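You operate a simulated robot arm through the tools that you are given. There is no shell and no other tool. Be economical: measure what you need, move in short steps, check, and stop when the job is done.

The job below is to be done with a simulated robot arm. You get a single attempt, and the scene is never put back.

Task
Fit the white dowel in its socket, then tap the proud yellow peg home.
Fine: lay the mallet back.

Only the result counts: the job must be done as asked and must still hold three seconds after the hand-in. Knocking over, shifting, dropping, spilling or breaking anything else fails it.

Robot
A 6-joint arm with a two-finger parallel gripper, fixed in place. Base frame: the origin is at the foot of the arm, x ahead of it, y to its left, z up; the work surface is at about z = 800. Lengths are in mm, angles in rad, forces in N, time in s.
With the tool pointing down near the work surface it reaches from about 360 to 820 mm from the base axis. Its first joint turns from -2.897 to 2.897 rad. Payload 3.91 kg.
The TCP is the grasp point between the finger pads, 30 mm short of the fingertips. In the tool frame z runs along the fingers and y along their closing line. The gripper opens to 110 mm. The fingers are 20 mm wide and 10 mm thick; the gripper's body (48 by 112 mm) begins 55 mm behind the TCP.
Orientation is that of the tool frame in the base frame, as a unit quaternion [w, x, y, z]. With the fingers straight down and closing along the base's y, the tool's x points along the base's -x, its y along +y and its z along -z.

Tools
- The arm moves only by the tool nudge_tool. Its argument "plan" is a list of rows, each a list of 3 entries, a list of its own where there are three numbers: the shift along the tool's x, y, z in cm, then the turn, a rotation vector about the tool's x, y, z in rad, then the opening, from 0 (shut) to 1 (fully open). In form: [[[x, y, z], [wx, wy, wz], gripper], ...]. A call has 1 to 10 rows; each row shifts and turns the commanded pose from where the row before left it, along the tool's axes as they then stand. A row lasts 0.2 s, in which the tool goes at most 50 mm and 0.15 rad; a call with a longer step from one row to the next is refused whole, and so is a gripper value outside its range. Where a pose cannot be reached the arm comes as near as it can. A force on the tool above 90 N (or 10 N above the force at the start of the call, whichever is more), or a blocked arm, ends the call early, and 0.2 s more pass. The fingers move at their own pace (about 45 mm/s each) and stop on an object; they squeeze with about 21 N. The grip force told is the motor's: it shows also when the fingers shut on nothing. Time passes only in rows, and 0.2 s behind the last, so rows that do not move let the fingers close. It gives the time, the measured TCP pose, the force on the tool (base axes), the opening and the grip force at its end, in the units of the frame above (readings bear some noise).
- Cameras (640 x 400 px; columns grow to the right, rows downward): "scene" is fixed at [48.7, -499.1, 1374.8]; the picture's right is [0.86, -0.50, 0.00], its down [-0.17, -0.29, -0.94] and it looks along [0.48, 0.81, -0.33] (base axes); focal length 320 px, centre (320, 200). "wrist" rides on the gripper at [77, 7, -114] in the tool frame; the picture's right is [-0.09, 1.00, 0.00], its down [-0.80, -0.07, -0.59] and it looks along [-0.59, -0.05, 0.80] (tool axes); focal length 270 px, centre (320, 200). There is no depth. A picture from a camera that has moved, and an enlarged one, comes with that camera's place and axes in the base frame and with its lens.
- camera(camera): a new picture of that camera. No time passes.
- lift_body(by): slides the trunk up (or, below 0, down) by that many mm; the arm rides with it, the base frame stays. It gives what a move gives, with no picture.
- enlarge(camera, box): a new picture of the part [left, top, right, bottom] of that camera's present view, enlarged. No time passes.
- close_job(): hands the job in; it is judged then, once.

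Go step by step. Nothing tells you positions but the pictures and the camera data: compare them with the known pose of the tool, close in by small moves and look again before you grip or let go. The budget is 120 turns and 76 pictures, counting those below and the enlarged ones. Unless the task says otherwise, let go and move clear before handing in, and close with one line.

The tools are called as a command line: name --argument value ..., lists and objects as JSON in quotes. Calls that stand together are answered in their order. nudge_tool: Moves the arm, as the interface text tells. Its arguments: {"type":"object","properties":{"plan":{"type":"array"}},"required":["plan"]} The other tools are called the same way: lift_body (by) slides the trunk up or down; camera (camera) takes a picture; enlarge (camera, box) takes an enlarged picture of a part of a camera's view; close_job () hands the job in.

At the start:

```text
time: 0.0
tool_pos: [370.0, 275.6, 1226.9]
tcp_rot: [0.0, -0.001, 1.0, 0.001]
ft_force: [-0.7, -0.5, 0.5]
opening: 109.9
finger_force: 0.0
trunk travel left (down, up): [-500.0, 110.0]
```

scene: 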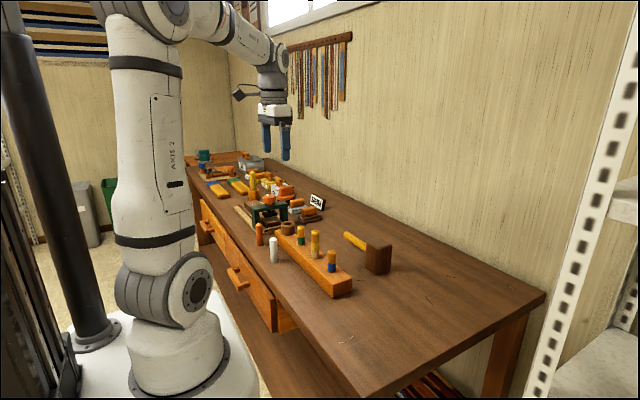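
wrist: 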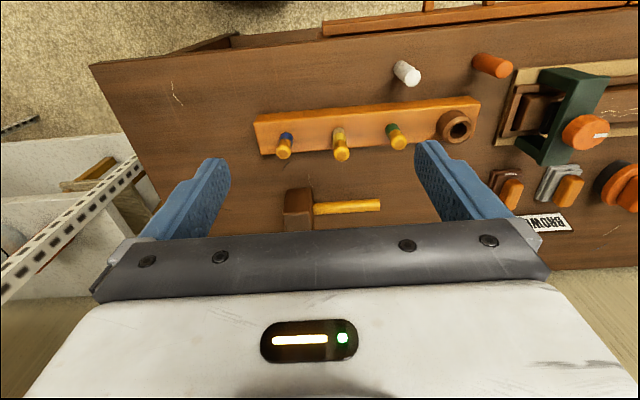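

I see a rail with three pegs (blue, yellow, green bands) and an empty socket, with white and orange dowels standing nearby and a mallet behind. I'll enlarge both views to measure.

enlarge --camera "scene" --box '[230, 180, 410, 310]'

enlarge --camera "wrist" --box '[240, 40, 540, 230]'

```text
3.08 times, centred on (320, 245) of scene
camera zoom: at [48.7, -499.1, 1374.8], right [0.86, -0.5, 0.0], down [-0.17, -0.29, -0.94], along [0.48, 0.81, -0.33], focal length 984 px, centre (320, 62)
```

zoom: 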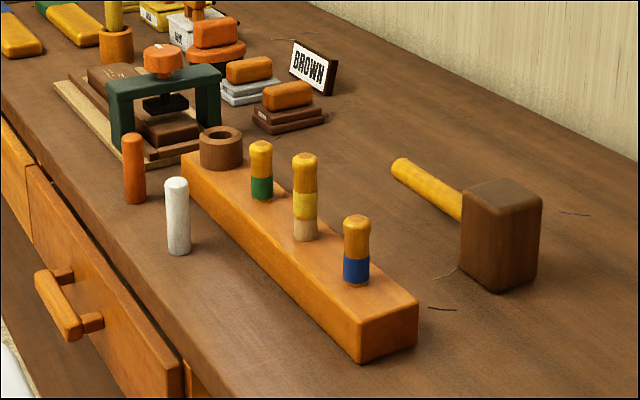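

```text
2.11 times, centred on (390, 135) of wrist
camera zoom: at [292.3, 282.7, 1341.0], right [0.09, 1.0, 0.0], down [0.8, -0.07, 0.59], along [0.59, -0.05, -0.8], focal length 569 px, centre (173, 337)
```

zoom: 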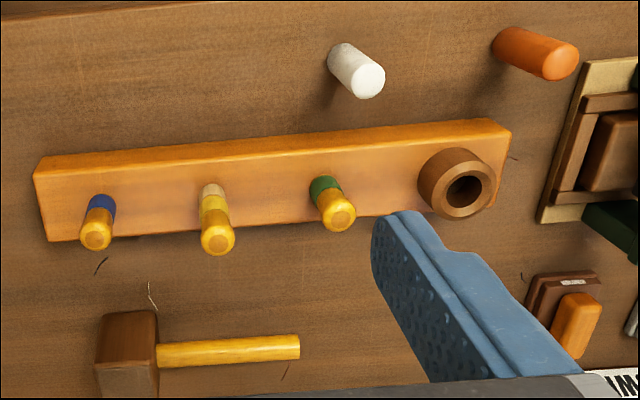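

Dowel base is at roughly (400, 420), standing about 80 mm tall. I'll go above it for a closer look.

nudge_tool --plan '[[[-0.4, 2.4, 3.7], [0, 0, 0], 1], [[-0.4, 2.4, 3.7], [0, 0, 0], 1], [[-0.4, 2.4, 3.7], [0, 0, 0], 1], [[-0.4, 2.4, 3.7], [0, 0, 0], 1], [[-0.4, 2.4, 3.7], [0, 0, 0], 1], [[-0.4, 2.4, 3.7], [0, 0, 0], 1], [[0, 0, 0], [0, 0, 0], 1]]'

camera --camera "wrist"

```text
time: 1.6
tool_pos: [396.8, 419.7, 1004.6]
tcp_rot: [0.0, 0.0, 1.0, 0.0]
ft_force: [0.4, 0.0, 0.0]
opening: 110.0
finger_force: 0.1
trunk travel left (down, up): [-500.0, 110.0]
```

```text
71 pictures are left
camera wrist: at [318.0, 426.1, 1118.4], right [0.09, 1.0, 0.0], down [0.8, -0.07, 0.59], along [0.59, -0.05, -0.8], focal length 270 px, centre (320, 200)
```

wrist: 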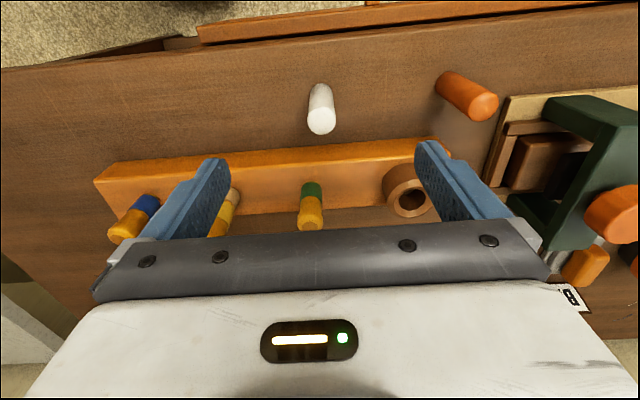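

The dowel is centred near (401, 420) with its top at about z 888. I'll lower so the fingers straddle its upper part.

nudge_tool --plan '[[[-0.42, 0, 3.5], [0, 0, 0], 1], [[0, 0, 3.5], [0, 0, 0], 1], [[0, 0, 3.5], [0, 0, 0], 0.8], [[0, 0, 2.46], [0, 0, 0], 0.6], [[0, 0, 0], [0, 0, 0], 0.5], [[0, 0, 0], [0, 0, 0], 0.5]]'

camera --camera "wrist"

enlarge --camera "scene" --box '[230, 180, 410, 310]'

```text
time: 3.0
tool_pos: [400.7, 420.3, 873.3]
tcp_rot: [0.0, 0.0, 1.0, 0.0]
ft_force: [0.9, 0.4, 0.1]
opening: 55.1
finger_force: 0.1
trunk travel left (down, up): [-500.0, 110.0]
```

```text
70 pictures are left
camera wrist: at [322.3, 426.7, 987.8], right [0.09, 1.0, 0.0], down [0.8, -0.07, 0.59], along [0.59, -0.05, -0.8], focal length 270 px, centre (320, 200)
```

wrist: 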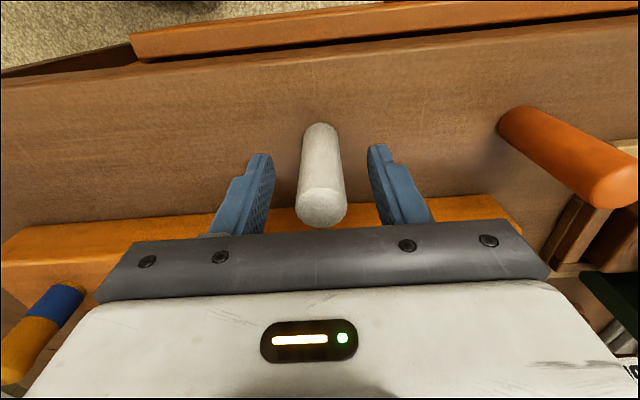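

```text
3.08 times, centred on (320, 245) of scene
camera zoom: at [48.7, -499.1, 1374.8], right [0.86, -0.5, 0.0], down [-0.17, -0.29, -0.94], along [0.48, 0.81, -0.33], focal length 984 px, centre (320, 62)
```

zoom: 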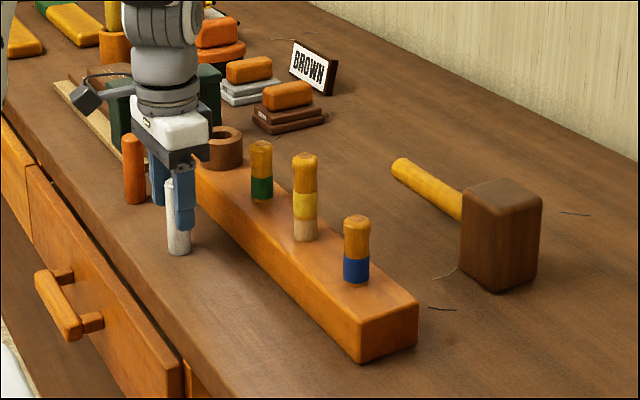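

Fingers straddle the dowel, well centred. Gripping and lifting.

nudge_tool --plan '[[[0, 0, 0], [0, 0, 0], 0.2], [[0, 0, 0], [0, 0, 0], 0], [[0, 0, 0], [0, 0, 0], 0], [[0, 0, 0], [0, 0, 0], 0], [[0, 0, -1], [0, 0, 0], 0], [[0, 0, -3], [0, 0, 0], 0], [[0, 0, -4], [0, 0, 0], 0], [[0, 0, -4], [0, 0, 0], 0], [[0, 0, 0], [0, 0, 0], 0]]'

enlarge --camera "scene" --box '[230, 150, 410, 280]'

camera --camera "wrist"

```text
time: 5.0
tool_pos: [397.8, 419.3, 996.1]
tcp_rot: [0.0, 0.0, 1.0, 0.0]
ft_force: [0.0, 0.0, 0.5]
opening: 24.0
finger_force: 21.4
trunk travel left (down, up): [-500.0, 110.0]
```

```text
3.08 times, centred on (320, 215) of scene
camera zoom: at [48.7, -499.1, 1374.8], right [0.86, -0.5, 0.0], down [-0.17, -0.29, -0.94], along [0.48, 0.81, -0.33], focal length 984 px, centre (320, 154)
```

zoom: 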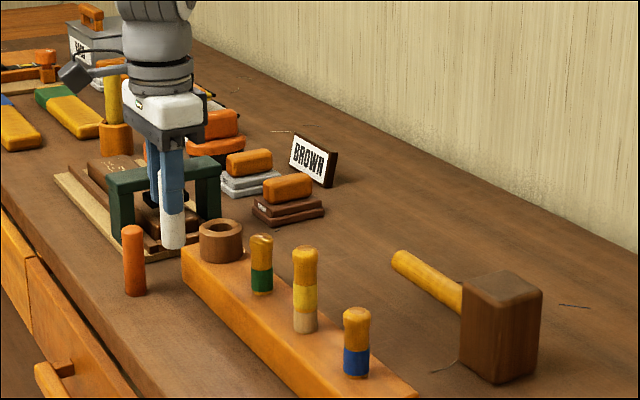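

```text
67 pictures are left
camera wrist: at [321.2, 425.9, 1109.5], right [0.09, 1.0, 0.0], down [0.8, -0.07, 0.59], along [0.59, -0.05, -0.8], focal length 270 px, centre (320, 200)
```

wrist: 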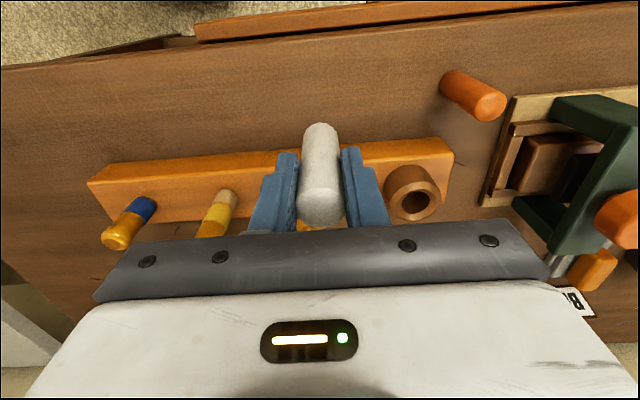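

Dowel held (24 mm). Its base hangs about 73 mm below the TCP. I'll move near the socket, offset to the side, to measure the hole.

nudge_tool --plan '[[[-3.6, 1.0, 0], [0, 0, 0], 0], [[-3.6, 1.0, -0.5], [0, 0, 0], 0], [[-3.6, 1.0, 1.5], [0, 0, 0], 0], [[0, 0, 1.5], [0, 0, 0], 0], [[0, 0, 0], [0, 0, 0], 0]]'

camera --camera "wrist"

enlarge --camera "wrist" --box '[280, 90, 480, 215]'

enlarge --camera "scene" --box '[250, 190, 350, 253]'

```text
time: 6.2
tool_pos: [505.2, 450.9, 971.3]
tcp_rot: [0.0, 0.001, 1.0, 0.0]
ft_force: [-0.5, 0.4, -1.1]
opening: 23.7
finger_force: 20.7
trunk travel left (down, up): [-500.0, 110.0]
```

```text
66 pictures are left
camera wrist: at [428.1, 457.5, 1085.1], right [0.09, 1.0, 0.0], down [0.8, -0.07, 0.59], along [0.59, -0.05, -0.8], focal length 270 px, centre (320, 200)
```

wrist: 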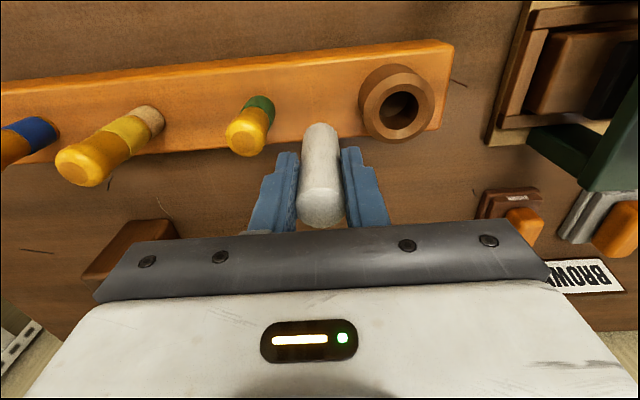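

```text
3.20 times, centred on (380, 152) of wrist
camera zoom: at [428.1, 457.5, 1085.1], right [0.09, 1.0, 0.0], down [0.8, -0.07, 0.59], along [0.59, -0.05, -0.8], focal length 865 px, centre (128, 352)
```

zoom: 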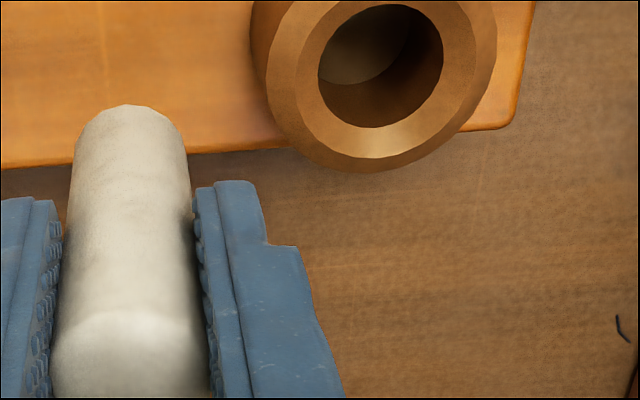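

```text
6.35 times, centred on (300, 222) of scene
camera zoom: at [48.7, -499.1, 1374.8], right [0.86, -0.5, 0.0], down [-0.17, -0.29, -0.94], along [0.48, 0.81, -0.33], focal length 2032 px, centre (447, 64)
```

zoom: 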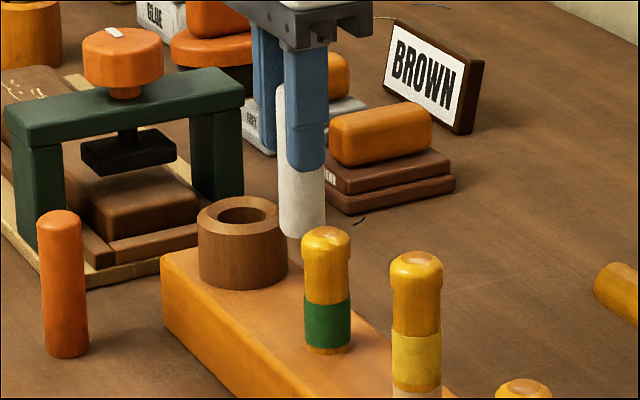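

The socket has a chamfered mouth around (500, 511). I'll get a steeper look from directly above it to pin it down.

nudge_tool --plan '[[[-2, 2.7, 0], [0, 0, 0], 0], [[-2, 2.7, 0], [0, 0, 0], 0], [[0, 0, 0], [0, 0, 0], 0]]'

enlarge --camera "wrist" --box '[240, 0, 400, 100]'

```text
time: 7.0
tool_pos: [545.5, 504.0, 972.2]
tcp_rot: [0.0, 0.0, 1.0, 0.0]
ft_force: [-0.3, 0.1, -1.1]
opening: 24.0
finger_force: 21.0
trunk travel left (down, up): [-500.0, 110.0]
```

```text
4.00 times, centred on (320, 50) of wrist
camera zoom: at [467.9, 510.6, 1085.2], right [0.09, 1.0, 0.0], down [0.8, -0.07, 0.59], along [0.59, -0.05, -0.8], focal length 1081 px, centre (320, 800)
```

zoom: 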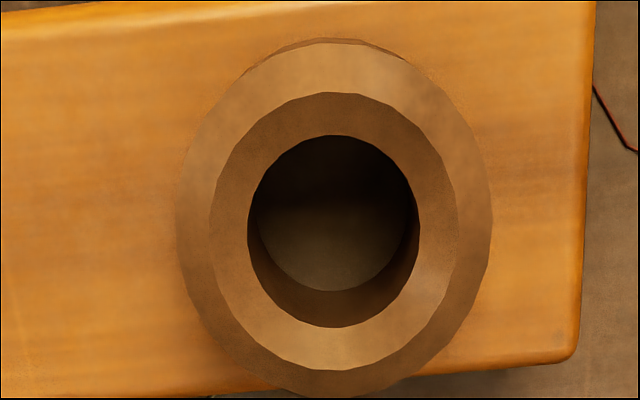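

Hole centre is at (500.3, 510.7), about 30 mm wide for the 24 mm dowel. Moving over it.

nudge_tool --plan '[[[2.26, 0.34, -0.3], [0, 0, 0], 0], [[2.26, 0.33, 0], [0, 0, 0], 0], [[0, 0, 0], [0, 0, 0], 0]]'

enlarge --camera "wrist" --box '[220, 80, 420, 205]'

enlarge --camera "scene" --box '[250, 190, 350, 253]'

```text
time: 7.8
tool_pos: [502.5, 511.4, 973.6]
tcp_rot: [0.001, 0.0, 1.0, -0.001]
ft_force: [-0.5, 0.1, -1.3]
opening: 24.0
finger_force: 21.4
trunk travel left (down, up): [-500.0, 110.0]
```

```text
3.20 times, centred on (320, 142) of wrist
camera zoom: at [424.9, 518.1, 1087.2], right [0.09, 1.0, 0.0], down [0.8, -0.07, 0.59], along [0.59, -0.05, -0.8], focal length 865 px, centre (320, 384)
```

zoom: 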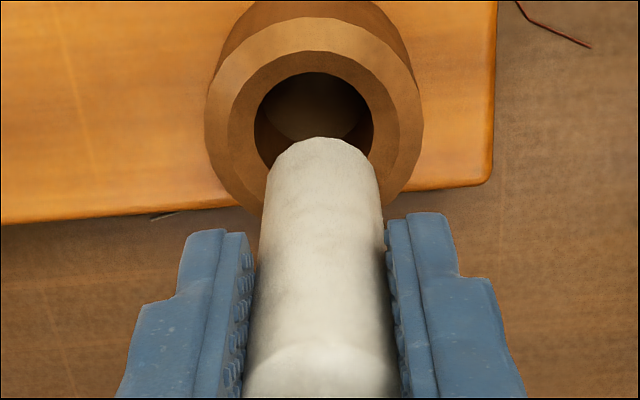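

```text
6.35 times, centred on (300, 222) of scene
camera zoom: at [48.7, -499.1, 1374.8], right [0.86, -0.5, 0.0], down [-0.17, -0.29, -0.94], along [0.48, 0.81, -0.33], focal length 2032 px, centre (447, 64)
```

zoom: 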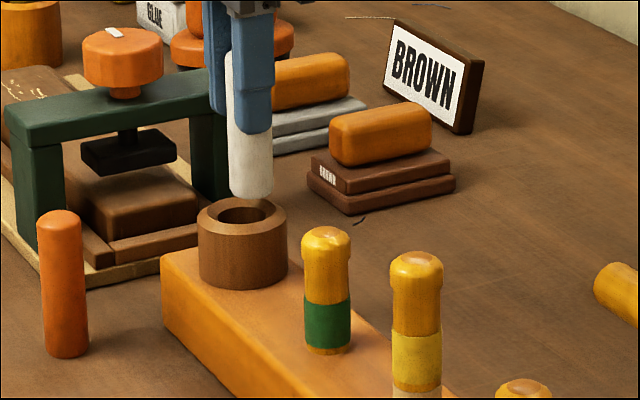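

Both views show the dowel sits about 5 mm forward of the hole centre (it is off-centre in the pads). I'll correct by -6 mm in x, -1 mm in y and check again.

nudge_tool --plan '[[[0.6, -0.12, 0], [0, 0, 0], 0], [[0, 0, 0.6], [0, 0, 0], 0], [[0, 0, 0], [0, 0, 0], 0]]'

enlarge --camera "wrist" --box '[220, 80, 420, 205]'

enlarge --camera "scene" --box '[250, 190, 350, 253]'

```text
time: 8.6
tool_pos: [496.0, 509.5, 967.8]
tcp_rot: [0.0, 0.0, 1.0, 0.001]
ft_force: [-0.6, -0.8, -0.3]
opening: 23.8
finger_force: 21.1
trunk travel left (down, up): [-500.0, 110.0]
```

```text
3.20 times, centred on (320, 142) of wrist
camera zoom: at [418.0, 516.6, 1081.4], right [0.09, 1.0, 0.0], down [0.8, -0.07, 0.59], along [0.59, -0.05, -0.8], focal length 865 px, centre (320, 384)
```

zoom: 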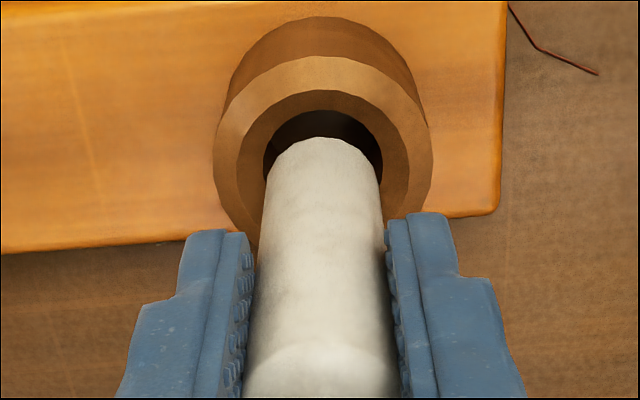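

```text
6.35 times, centred on (300, 222) of scene
camera zoom: at [48.7, -499.1, 1374.8], right [0.86, -0.5, 0.0], down [-0.17, -0.29, -0.94], along [0.48, 0.81, -0.33], focal length 2032 px, centre (447, 64)
```

zoom: 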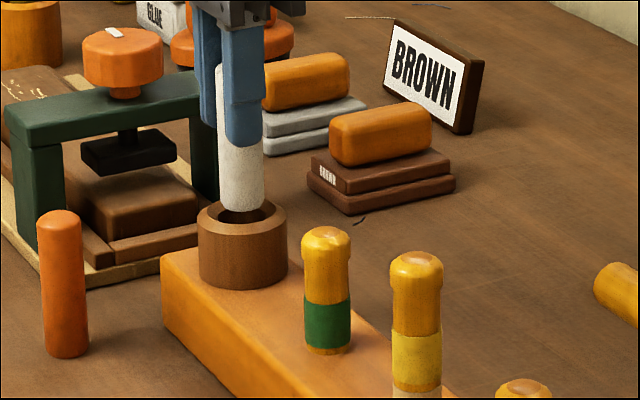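

Aligned in both views. Lowering slowly.

nudge_tool --plan '[[[0, 0, 0.8], [0, 0, 0], 0], [[0, 0, 0.6], [0, 0, 0], 0], [[0, 0, 0.6], [0, 0, 0], 0], [[0, 0, 0.6], [0, 0, 0], 0], [[0, 0, 0], [0, 0, 0], 0]]'

enlarge --camera "scene" --box '[250, 190, 350, 253]'

```text
time: 9.8
tool_pos: [495.4, 509.7, 940.1]
tcp_rot: [0.0, -0.001, 1.0, 0.0]
ft_force: [0.0, -0.3, 0.0]
opening: 24.0
finger_force: 21.3
trunk travel left (down, up): [-500.0, 110.0]
```

```text
6.35 times, centred on (300, 222) of scene
camera zoom: at [48.7, -499.1, 1374.8], right [0.86, -0.5, 0.0], down [-0.17, -0.29, -0.94], along [0.48, 0.81, -0.33], focal length 2032 px, centre (447, 64)
```

zoom: 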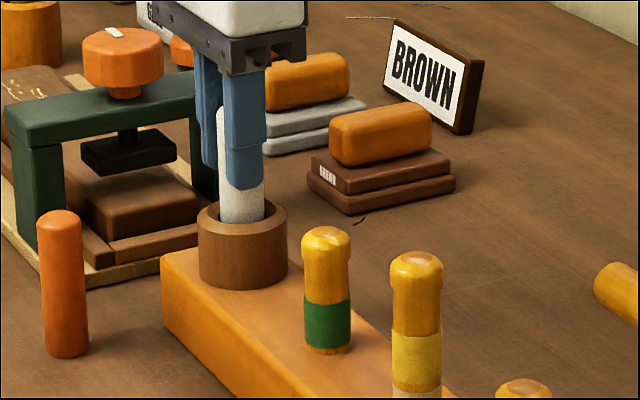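

Going in without contact so far. Continuing in small steps.

nudge_tool --plan '[[[0, 0, 0.4], [0, 0, 0], 0], [[0, 0, 0.4], [0, 0, 0], 0], [[0, 0, 0], [0, 0, 0], 0]]'

```text
time: 10.6
tool_pos: [495.0, 509.9, 935.9]
tcp_rot: [0.0, -0.001, 1.0, -0.001]
ft_force: [-0.4, 0.2, -0.5]
opening: 23.9
finger_force: 20.7
trunk travel left (down, up): [-500.0, 110.0]
```

nudge_tool --plan '[[[0, 0, 0.3], [0, 0, 0], 0], [[0, 0, 0.3], [0, 0, 0], 0], [[0, 0, 0], [0, 0, 0], 0], [[0, 0, 0], [0, 0, 0], 0]]'

enlarge --camera "scene" --box '[250, 190, 350, 253]'

```text
time: 11.6
tool_pos: [494.9, 508.8, 930.1]
tcp_rot: [0.0, 0.0, 1.0, 0.001]
ft_force: [0.8, 2.4, 12.4]
opening: 23.9
finger_force: 21.2
trunk travel left (down, up): [-500.0, 110.0]
```

```text
6.35 times, centred on (300, 222) of scene
camera zoom: at [48.7, -499.1, 1374.8], right [0.86, -0.5, 0.0], down [-0.17, -0.29, -0.94], along [0.48, 0.81, -0.33], focal length 2032 px, centre (447, 64)
```

zoom: 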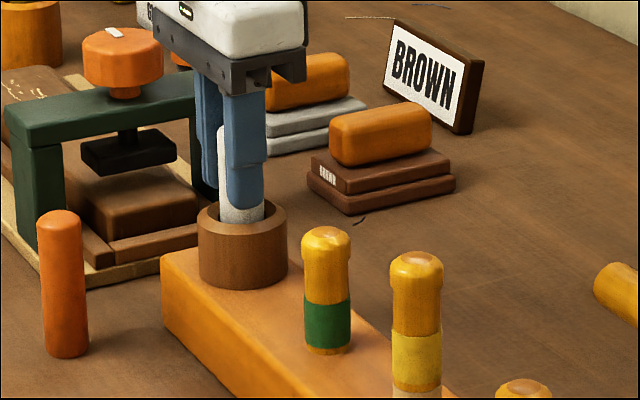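

Contact of 12 N at dowel-base height ≈ 857, likely the hole bottom. Checking from the wrist view.

enlarge --camera "wrist" --box '[220, 80, 420, 205]'

```text
3.20 times, centred on (320, 142) of wrist
camera zoom: at [416.9, 515.6, 1043.0], right [0.09, 1.0, 0.0], down [0.8, -0.07, 0.6], along [0.59, -0.05, -0.8], focal length 865 px, centre (320, 384)
```

zoom: 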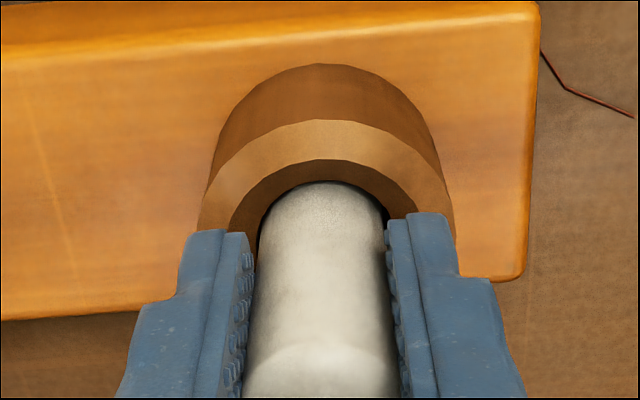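

The near lip hides the dowel's base, so it is about 20 mm inside. I'll press slightly more to make sure it bottoms out, then release.

nudge_tool --plan '[[[0, 0, 0.2], [0, 0, 0], 0], [[0, 0, 0.2], [0, 0, 0], 0], [[0, 0, 0], [0, 0, 0], 0]]'

```text
time: 12.4
tool_pos: [495.5, 508.7, 924.6]
tcp_rot: [0.0, 0.0, 1.0, 0.0]
ft_force: [0.4, 3.4, 18.3]
opening: 24.0
finger_force: 21.2
trunk travel left (down, up): [-500.0, 110.0]
```

enlarge --camera "scene" --box '[250, 190, 350, 253]'

enlarge --camera "wrist" --box '[220, 80, 420, 205]'

```text
6.35 times, centred on (300, 222) of scene
camera zoom: at [48.7, -499.1, 1374.8], right [0.86, -0.5, 0.0], down [-0.17, -0.29, -0.94], along [0.48, 0.81, -0.33], focal length 2032 px, centre (447, 64)
```

zoom: 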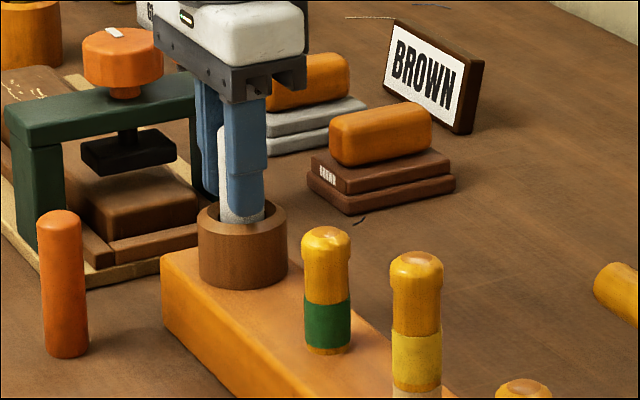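

```text
3.20 times, centred on (320, 142) of wrist
camera zoom: at [416.9, 515.3, 1038.6], right [0.09, 1.0, 0.0], down [0.8, -0.07, 0.6], along [0.59, -0.05, -0.8], focal length 865 px, centre (320, 384)
```

zoom: 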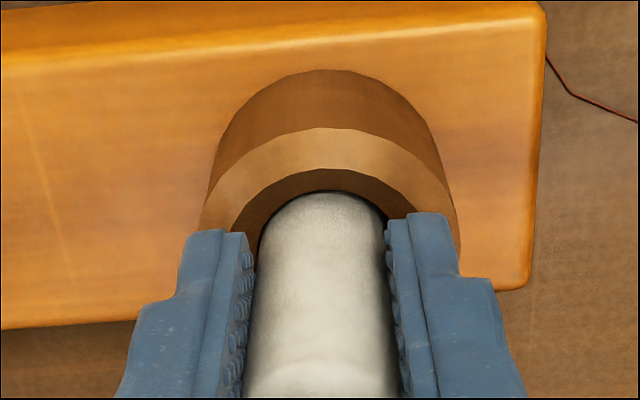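

The dowel stayed put while the pads slid along it, so it is bottomed in the socket. Releasing and rising.

nudge_tool --plan '[[[0, 0, -0.2], [0, 0, 0], 0.1], [[0, 0, 0], [0, 0, 0], 0.5], [[0, 0, 0], [0, 0, 0], 0.5], [[0, 0, 0], [0, 0, 0], 0.5], [[0, 0, -3], [0, 0, 0], 0.5], [[0, 0, -4], [0, 0, 0], 0.5], [[0, 0, -4], [0, 0, 0], 0.5], [[0, 0, 0], [0, 0, 0], 0.5]]'

enlarge --camera "scene" --box '[260, 190, 400, 278]'

camera --camera "wrist"

```text
time: 14.2
tool_pos: [495.8, 509.4, 1038.5]
tcp_rot: [0.0, 0.0, 1.0, 0.001]
ft_force: [-0.9, 0.3, 0.6]
opening: 54.9
finger_force: 0.2
trunk travel left (down, up): [-500.0, 110.0]
```

```text
4.55 times, centred on (330, 234) of scene
camera zoom: at [48.7, -499.1, 1374.8], right [0.86, -0.5, 0.0], down [-0.17, -0.29, -0.94], along [0.48, 0.81, -0.33], focal length 1454 px, centre (274, 46)
```

zoom: 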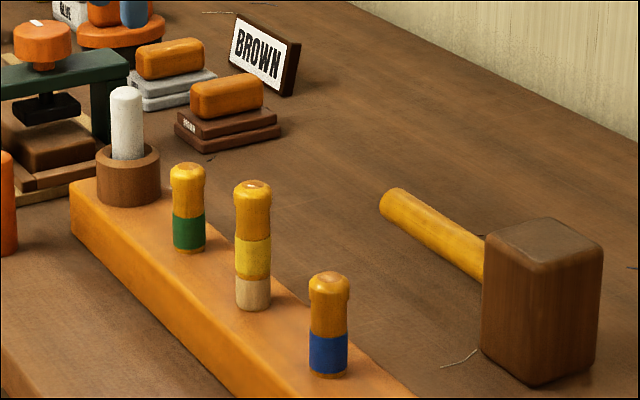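

```text
52 pictures are left
camera wrist: at [417.4, 516.1, 1150.8], right [0.09, 1.0, 0.0], down [0.8, -0.07, 0.59], along [0.59, -0.05, -0.8], focal length 270 px, centre (320, 200)
```

wrist: 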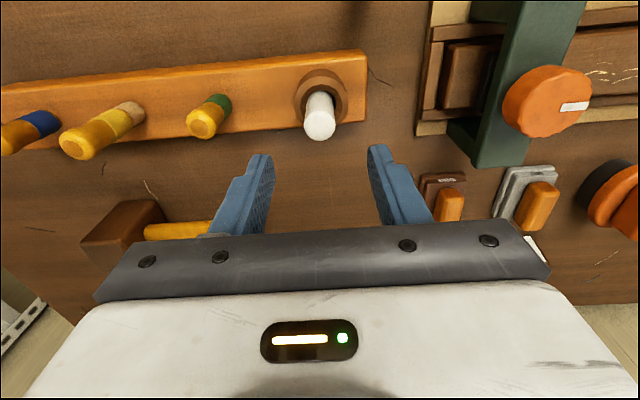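

The white dowel is seated. Next I'll move towards the mallet for a careful look at its shape and position.

nudge_tool --plan '[[[-1.8, -3.8, 0], [0, 0, 0], 0.5], [[-1.8, -3.8, 0], [0, 0, 0], 0.7], [[-1.8, -3.8, 0], [0, 0, 0], 1], [[-1.8, -3.8, 0], [0, 0, 0], 1], [[-1.8, -3.8, 0], [0, 0, 0], 1], [[-1.4, -3.0, 0], [0, 0, 0], 1], [[0, 0, 0], [0, 0, 0], 1]]'

camera --camera "wrist"

enlarge --camera "scene" --box '[290, 210, 410, 285]'

```text
time: 15.8
tool_pos: [597.3, 289.1, 1035.1]
tcp_rot: [0.0, 0.0, 1.0, 0.0]
ft_force: [0.3, 0.1, 0.0]
opening: 110.0
finger_force: 0.0
trunk travel left (down, up): [-500.0, 110.0]
```

```text
51 pictures are left
camera wrist: at [519.9, 294.7, 1149.2], right [0.09, 1.0, 0.0], down [0.8, -0.07, 0.59], along [0.59, -0.05, -0.8], focal length 270 px, centre (320, 200)
```

wrist: 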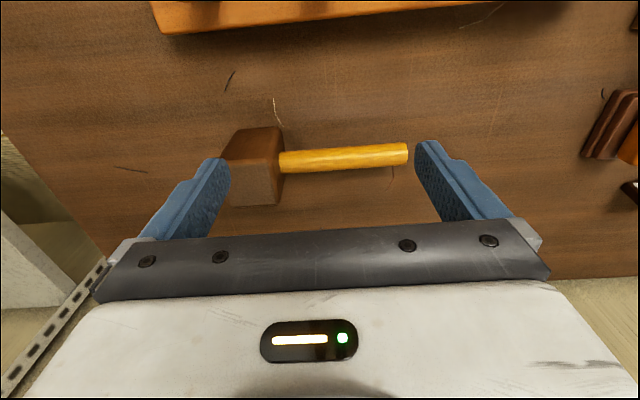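

```text
5.33 times, centred on (350, 248) of scene
camera zoom: at [48.7, -499.1, 1374.8], right [0.86, -0.5, 0.0], down [-0.17, -0.29, -0.94], along [0.48, 0.81, -0.33], focal length 1706 px, centre (160, -53)
```

zoom: 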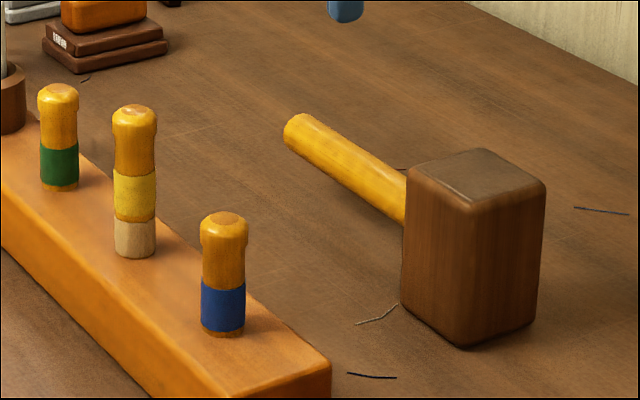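

enlarge --camera "wrist" --box '[210, 110, 420, 240]'

```text
3.05 times, centred on (315, 175) of wrist
camera zoom: at [519.9, 294.7, 1149.2], right [0.09, 1.0, 0.0], down [0.8, -0.07, 0.59], along [0.59, -0.05, -0.8], focal length 824 px, centre (335, 276)
```

zoom: 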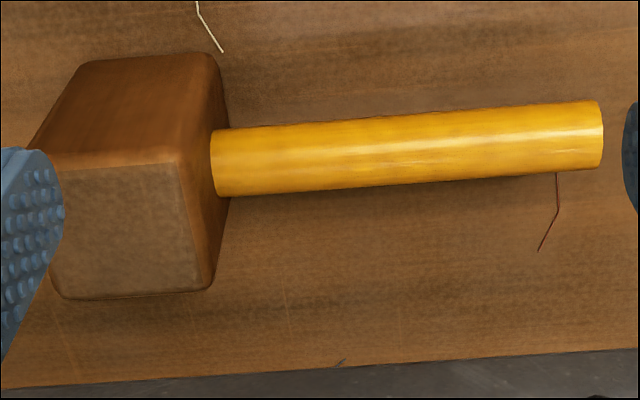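

The mallet stands on its face: head about 59×56 mm and ~100 mm tall at (681, 200), handle running along +y at mid-height. I'll turn the gripper 90° so it can straddle the head across x, clear of the handle, with the palm just above the head.

nudge_tool --plan '[[[0, 0, 0], [0, 0, -0.15], 1], [[0, 0, 0], [0, 0, -0.15], 1], [[0, 0, 0], [0, 0, -0.15], 1], [[0, 0, 0], [0, 0, -0.15], 1], [[0, 0, 0], [0, 0, -0.15], 1], [[0, 0, 0], [0, 0, -0.15], 1], [[0, 0, 0], [0, 0, -0.15], 1], [[0, 0, 0], [0, 0, -0.15], 1], [[0, 0, 0], [0, 0, -0.15], 1], [[0, 0, 0], [0, 0, -0.15], 1]]'

nudge_tool --plan '[[[0, 0, 0], [0, 0, -0.0708], 1], [[0, 0, 0], [0, 0, 0], 1]]'

```text
time: 18.0
tool_pos: [597.4, 289.2, 1036.0]
tcp_rot: [0.0, -0.682, 0.731, 0.0]
ft_force: [-0.2, 0.0, 0.3]
opening: 109.9
finger_force: 0.1
trunk travel left (down, up): [-500.0, 110.0]
```

```text
time: 18.6
tool_pos: [598.3, 289.4, 1035.4]
tcp_rot: [0.0, 0.707, -0.707, 0.0]
ft_force: [0.4, -0.5, 0.8]
opening: 110.1
finger_force: 0.1
trunk travel left (down, up): [-500.0, 110.0]
```

nudge_tool --plan '[[[3.0, -2.8, 0], [0, 0, 0], 1], [[3.0, -2.8, 0], [0, 0, 0], 1], [[2.9, -2.8, 0], [0, 0, 0], 1], [[0, 0, 0], [0, 0, 0], 1]]'

camera --camera "wrist"

camera --camera "scene"

```text
time: 19.6
tool_pos: [682.1, 198.8, 1035.3]
tcp_rot: [0.0, 0.708, -0.707, -0.001]
ft_force: [0.5, -0.1, 0.2]
opening: 109.9
finger_force: 0.2
trunk travel left (down, up): [-500.0, 110.0]
```

```text
48 pictures are left
camera wrist: at [675.4, 121.0, 1148.6], right [-1.0, 0.09, 0.0], down [0.07, 0.8, 0.59], along [0.05, 0.59, -0.8], focal length 270 px, centre (320, 200)
```

wrist: 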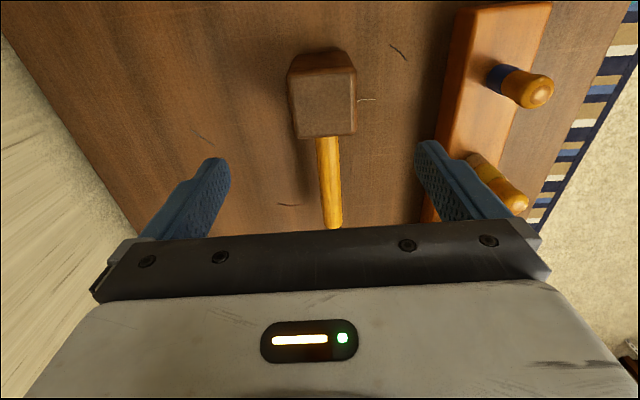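

```text
47 pictures are left
```

scene: 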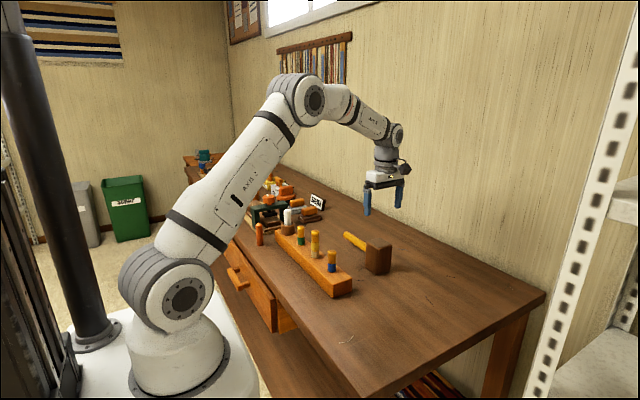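

Head centre is (677, 200), top ≈ z 897. Shifting -5 mm in x and descending most of the way.

nudge_tool --plan '[[[0, 0.5, 3.0], [0, 0, 0], 1], [[0, 0, 4.0], [0, 0, 0], 1], [[0, 0, 4.0], [0, 0, 0], 1], [[0, 0, 3.0], [0, 0, 0], 1], [[0, 0, 2.0], [0, 0, 0], 1], [[0, 0, 0], [0, 0, 0], 1]]'

camera --camera "wrist"

enlarge --camera "scene" --box '[310, 200, 430, 275]'

```text
time: 21.0
tool_pos: [678.2, 201.0, 874.7]
tcp_rot: [0.0, 0.707, -0.707, 0.0]
ft_force: [0.6, 0.3, -0.7]
opening: 110.0
finger_force: 0.0
trunk travel left (down, up): [-500.0, 110.0]
```

```text
46 pictures are left
camera wrist: at [670.4, 123.5, 988.3], right [-1.0, 0.09, 0.0], down [0.07, 0.8, 0.59], along [0.05, 0.59, -0.8], focal length 270 px, centre (320, 200)
```

wrist: 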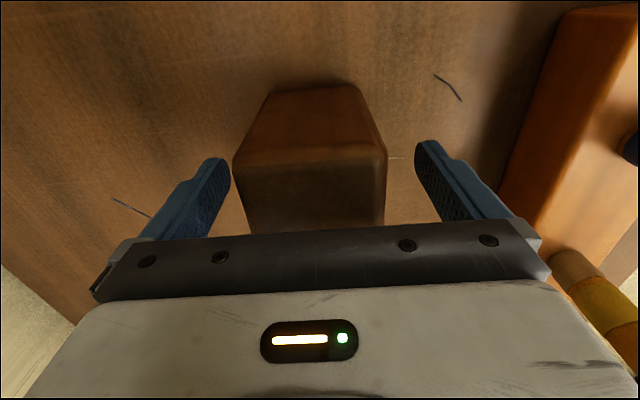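

```text
5.33 times, centred on (370, 238) of scene
camera zoom: at [48.7, -499.1, 1374.8], right [0.86, -0.5, 0.0], down [-0.17, -0.29, -0.94], along [0.48, 0.81, -0.33], focal length 1706 px, centre (53, 0)
```

zoom: 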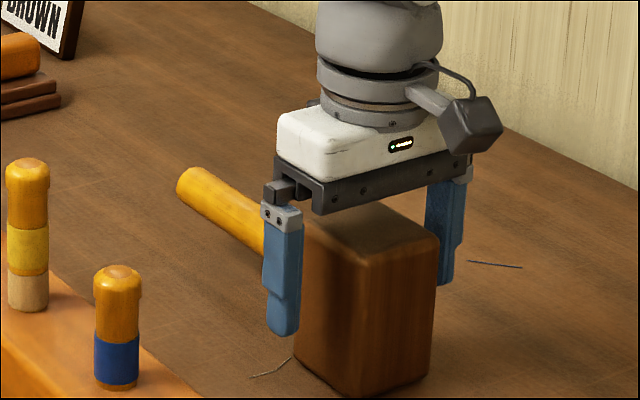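

Straddling well; slight -3 mm y shift, then down 20 mm and close.

nudge_tool --plan '[[[0.3, 0, 1.0], [0, 0, 0], 1], [[0, 0, 1.0], [0, 0, 0], 1], [[0, 0, 0], [0, 0, 0], 0.6], [[0, 0, 0], [0, 0, 0], 0.3], [[0, 0, 0], [0, 0, 0], 0.2], [[0, 0, 0], [0, 0, 0], 0.2], [[0, 0, 0], [0, 0, 0], 0.2]]'

enlarge --camera "scene" --box '[310, 200, 430, 275]'

```text
time: 22.6
tool_pos: [678.5, 196.8, 854.5]
tcp_rot: [0.0, 0.708, -0.707, 0.0]
ft_force: [2.6, -0.9, 0.2]
opening: 64.1
finger_force: 20.4
trunk travel left (down, up): [-500.0, 110.0]
```

```text
5.33 times, centred on (370, 238) of scene
camera zoom: at [48.7, -499.1, 1374.8], right [0.86, -0.5, 0.0], down [-0.17, -0.29, -0.94], along [0.48, 0.81, -0.33], focal length 1706 px, centre (53, 0)
```

zoom: 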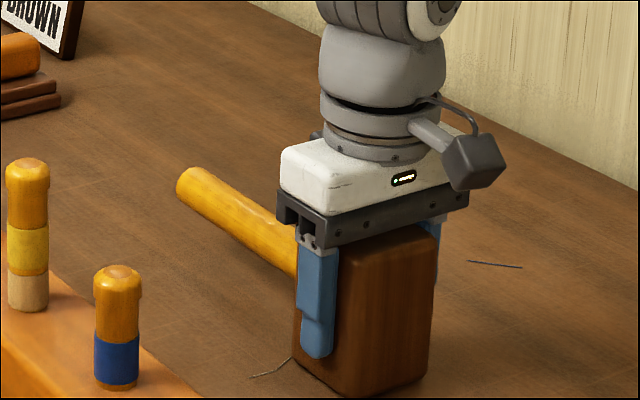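

Head gripped (64 mm wide). Pickup pose noted: (678.5, 196.8, 854.5), strike face 54.5 mm below TCP. Lifting.

nudge_tool --plan '[[[0, 0, -1.0], [0, 0, 0], 0], [[0, 0, -3.0], [0, 0, 0], 0], [[0, 0, -4.0], [0, 0, 0], 0], [[0, 0, -4.0], [0, 0, 0], 0], [[0, 0, -2.0], [0, 0, 0], 0], [[0, 0, 0], [0, 0, 0], 0]]'

enlarge --camera "scene" --box '[270, 160, 430, 260]'

camera --camera "wrist"

```text
time: 24.0
tool_pos: [676.7, 196.5, 995.7]
tcp_rot: [0.0, 0.707, -0.707, 0.0]
ft_force: [0.0, 0.8, -4.6]
opening: 63.9
finger_force: 20.8
trunk travel left (down, up): [-500.0, 110.0]
```

```text
4.00 times, centred on (350, 210) of scene
camera zoom: at [48.7, -499.1, 1374.8], right [0.86, -0.5, 0.0], down [-0.17, -0.29, -0.94], along [0.48, 0.81, -0.33], focal length 1280 px, centre (200, 160)
```

zoom: 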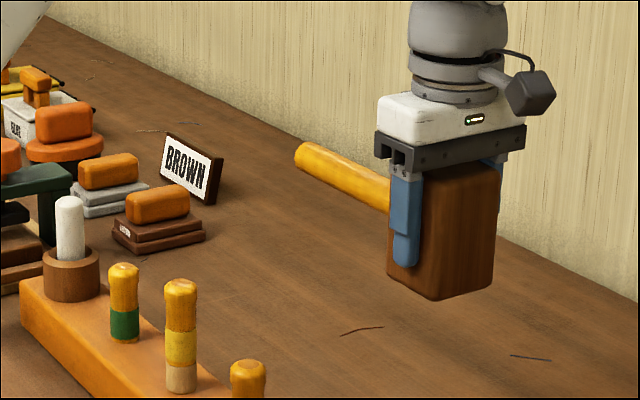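

```text
42 pictures are left
camera wrist: at [670.2, 120.4, 1109.5], right [-1.0, 0.09, 0.0], down [0.07, 0.8, 0.59], along [0.05, 0.59, -0.8], focal length 270 px, centre (320, 200)
```

wrist: 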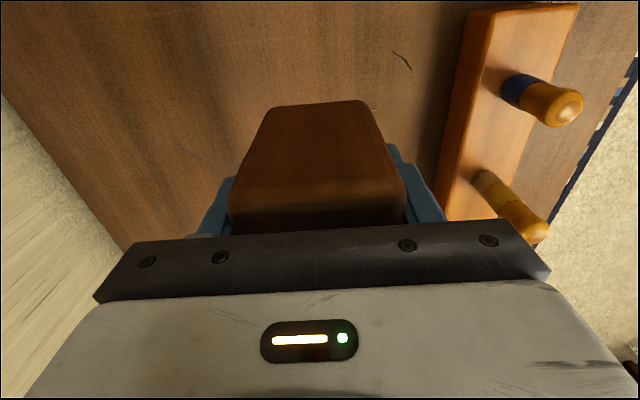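

Mallet held level. Yellow peg is at (498, 301) with its top at about z 933. I'll raise a bit, yaw so the handle points away from the white dowel, and move over the peg.

nudge_tool --plan '[[[0, 0, -2.0], [0, 0, 0], 0], [[0, 0, -2.0], [0, 0, 0.15], 0], [[0, 0, 0], [0, 0, 0.15], 0], [[0, 0, 0], [0, 0, 0.15], 0], [[0, 0, 0], [0, 0, 0.15], 0], [[0, 0, 0], [0, 0, 0], 0]]'

nudge_tool --plan '[[[0.298, 4.134, 0], [0, 0, 0], 0], [[0.298, 4.134, 0], [0, 0, 0], 0], [[0.298, 4.134, 0], [0, 0, 0], 0], [[0.298, 4.134, 0], [0, 0, 0], 0], [[0.298, 4.134, 0], [0, 0, 0], 0], [[0, 0, 0], [0, 0, 0], 0]]'

enlarge --camera "scene" --box '[250, 150, 410, 250]'

camera --camera "wrist"

```text
time: 25.4
tool_pos: [677.5, 198.2, 1035.8]
tcp_rot: [0.0, -0.465, 0.885, 0.0]
ft_force: [1.2, -0.3, -4.1]
opening: 63.8
finger_force: 20.4
trunk travel left (down, up): [-500.0, 110.0]
```

```text
time: 26.8
tool_pos: [498.8, 302.0, 1036.8]
tcp_rot: [-0.001, -0.467, 0.884, 0.0]
ft_force: [-0.4, -0.6, -3.3]
opening: 64.0
finger_force: 20.6
trunk travel left (down, up): [-500.0, 110.0]
```

```text
4.00 times, centred on (330, 200) of scene
camera zoom: at [48.7, -499.1, 1374.8], right [0.86, -0.5, 0.0], down [-0.17, -0.29, -0.94], along [0.48, 0.81, -0.33], focal length 1280 px, centre (280, 200)
```

zoom: 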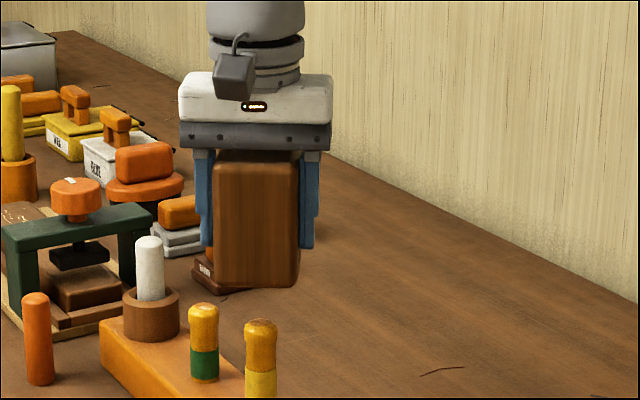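

```text
40 pictures are left
camera wrist: at [449.2, 242.1, 1150.7], right [-0.77, 0.64, 0.0], down [0.51, 0.62, 0.59], along [0.38, 0.46, -0.8], focal length 270 px, centre (320, 200)
```

wrist: 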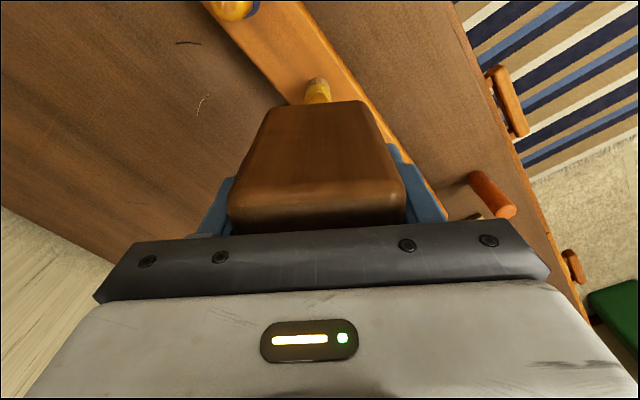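

Head is over the peg in both views. Lowering to just above it.

nudge_tool --plan '[[[0, 0, 2.0], [0, 0, 0], 0], [[0, 0, 1.5], [0, 0, 0], 0], [[0, 0, 0], [0, 0, 0], 0]]'

enlarge --camera "scene" --box '[260, 180, 380, 255]'

```text
time: 27.6
tool_pos: [499.6, 299.8, 1000.4]
tcp_rot: [0.0, -0.466, 0.885, 0.0]
ft_force: [-0.3, -1.2, -3.0]
opening: 63.8
finger_force: 21.6
trunk travel left (down, up): [-500.0, 110.0]
```

```text
5.33 times, centred on (320, 218) of scene
camera zoom: at [48.7, -499.1, 1374.8], right [0.86, -0.5, 0.0], down [-0.17, -0.29, -0.94], along [0.48, 0.81, -0.33], focal length 1706 px, centre (320, 107)
```

zoom: 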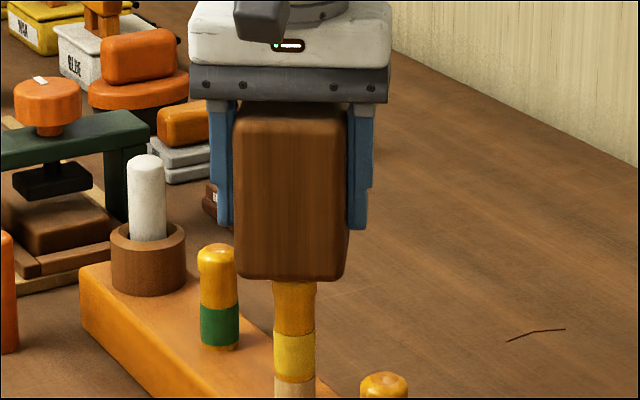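

Just above the peg. Tapping gently: contact expected near TCP z 988.

nudge_tool --plan '[[[0, 0, 0.8], [0, 0, 0], 0], [[0, 0, 0.8], [0, 0, 0], 0], [[0, 0, 0], [0, 0, 0], 0]]'

enlarge --camera "scene" --box '[260, 200, 380, 275]'

```text
time: 28.4
tool_pos: [500.7, 302.5, 984.5]
tcp_rot: [0.0, -0.466, 0.885, 0.0]
ft_force: [2.3, -0.9, 1.2]
opening: 63.9
finger_force: 21.5
trunk travel left (down, up): [-500.0, 110.0]
```

```text
5.33 times, centred on (320, 238) of scene
camera zoom: at [48.7, -499.1, 1374.8], right [0.86, -0.5, 0.0], down [-0.17, -0.29, -0.94], along [0.48, 0.81, -0.33], focal length 1706 px, centre (320, 0)
```

zoom: 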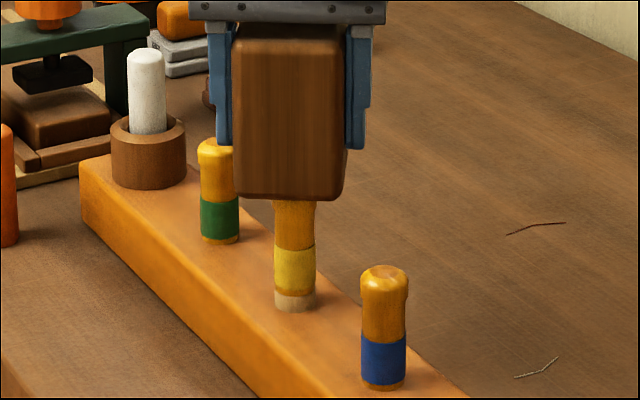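

The peg is going down; about 10 mm of pale wood left. Another tap.

nudge_tool --plan '[[[0, 0, 0.4], [0, 0, 0], 0], [[0, 0, 0.3], [0, 0, 0], 0], [[0, 0, 0], [0, 0, 0], 0]]'

enlarge --camera "scene" --box '[260, 200, 380, 275]'

```text
time: 29.2
tool_pos: [498.5, 301.8, 978.8]
tcp_rot: [0.0, -0.466, 0.885, 0.0]
ft_force: [3.3, 1.2, 3.9]
opening: 63.8
finger_force: 21.3
trunk travel left (down, up): [-500.0, 110.0]
```

```text
5.33 times, centred on (320, 238) of scene
camera zoom: at [48.7, -499.1, 1374.8], right [0.86, -0.5, 0.0], down [-0.17, -0.29, -0.94], along [0.48, 0.81, -0.33], focal length 1706 px, centre (320, 0)
```

zoom: 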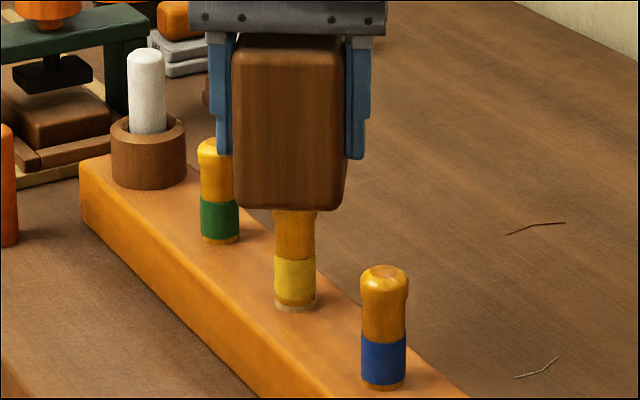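

About 4–5 mm of pale wood remains. Continuing until it stops.

nudge_tool --plan '[[[0, 0, 0.3], [0, 0, 0], 0], [[0, 0, 0.2], [0, 0, 0], 0], [[0, 0, 0], [0, 0, 0], 0]]'

enlarge --camera "scene" --box '[280, 210, 370, 266]'

```text
time: 30.0
tool_pos: [499.0, 301.7, 973.7]
tcp_rot: [0.0, -0.466, 0.885, 0.0]
ft_force: [2.7, 1.3, 7.4]
opening: 63.4
finger_force: 21.1
trunk travel left (down, up): [-500.0, 110.0]
```

```text
7.11 times, centred on (325, 238) of scene
camera zoom: at [48.7, -499.1, 1374.8], right [0.86, -0.5, 0.0], down [-0.17, -0.29, -0.94], along [0.48, 0.81, -0.33], focal length 2275 px, centre (284, -70)
```

zoom: 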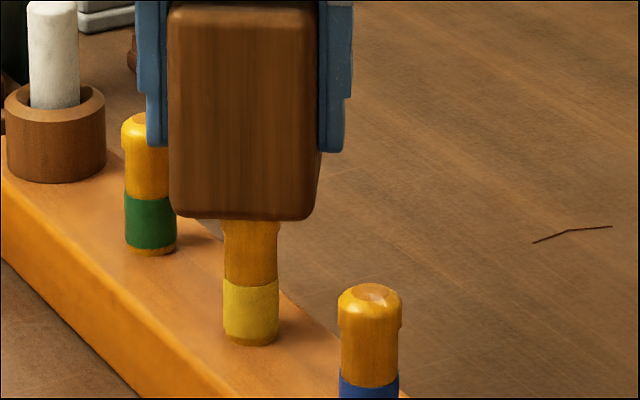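

It now looks level with its neighbours. One more light press to confirm it has bottomed.

nudge_tool --plan '[[[0, 0, 0.15], [0, 0, 0], 0], [[0, 0, 0.15], [0, 0, 0], 0], [[0, 0, 0], [0, 0, 0], 0]]'

enlarge --camera "scene" --box '[280, 210, 370, 266]'

```text
time: 30.8
tool_pos: [498.9, 302.4, 972.4]
tcp_rot: [0.001, -0.466, 0.885, 0.0]
ft_force: [2.8, 0.3, 18.7]
opening: 63.9
finger_force: 21.0
trunk travel left (down, up): [-500.0, 110.0]
```

```text
7.11 times, centred on (325, 238) of scene
camera zoom: at [48.7, -499.1, 1374.8], right [0.86, -0.5, 0.0], down [-0.17, -0.29, -0.94], along [0.48, 0.81, -0.33], focal length 2275 px, centre (284, -70)
```

zoom: 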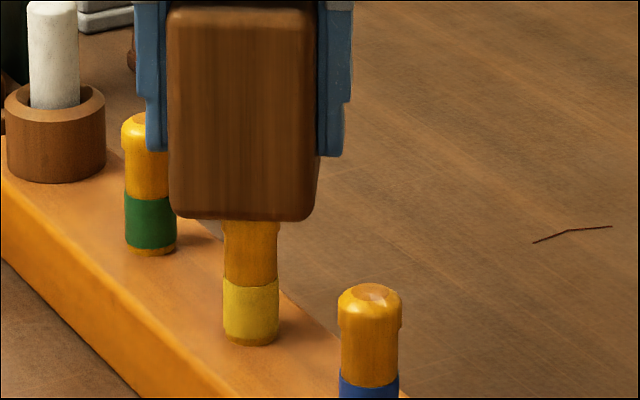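

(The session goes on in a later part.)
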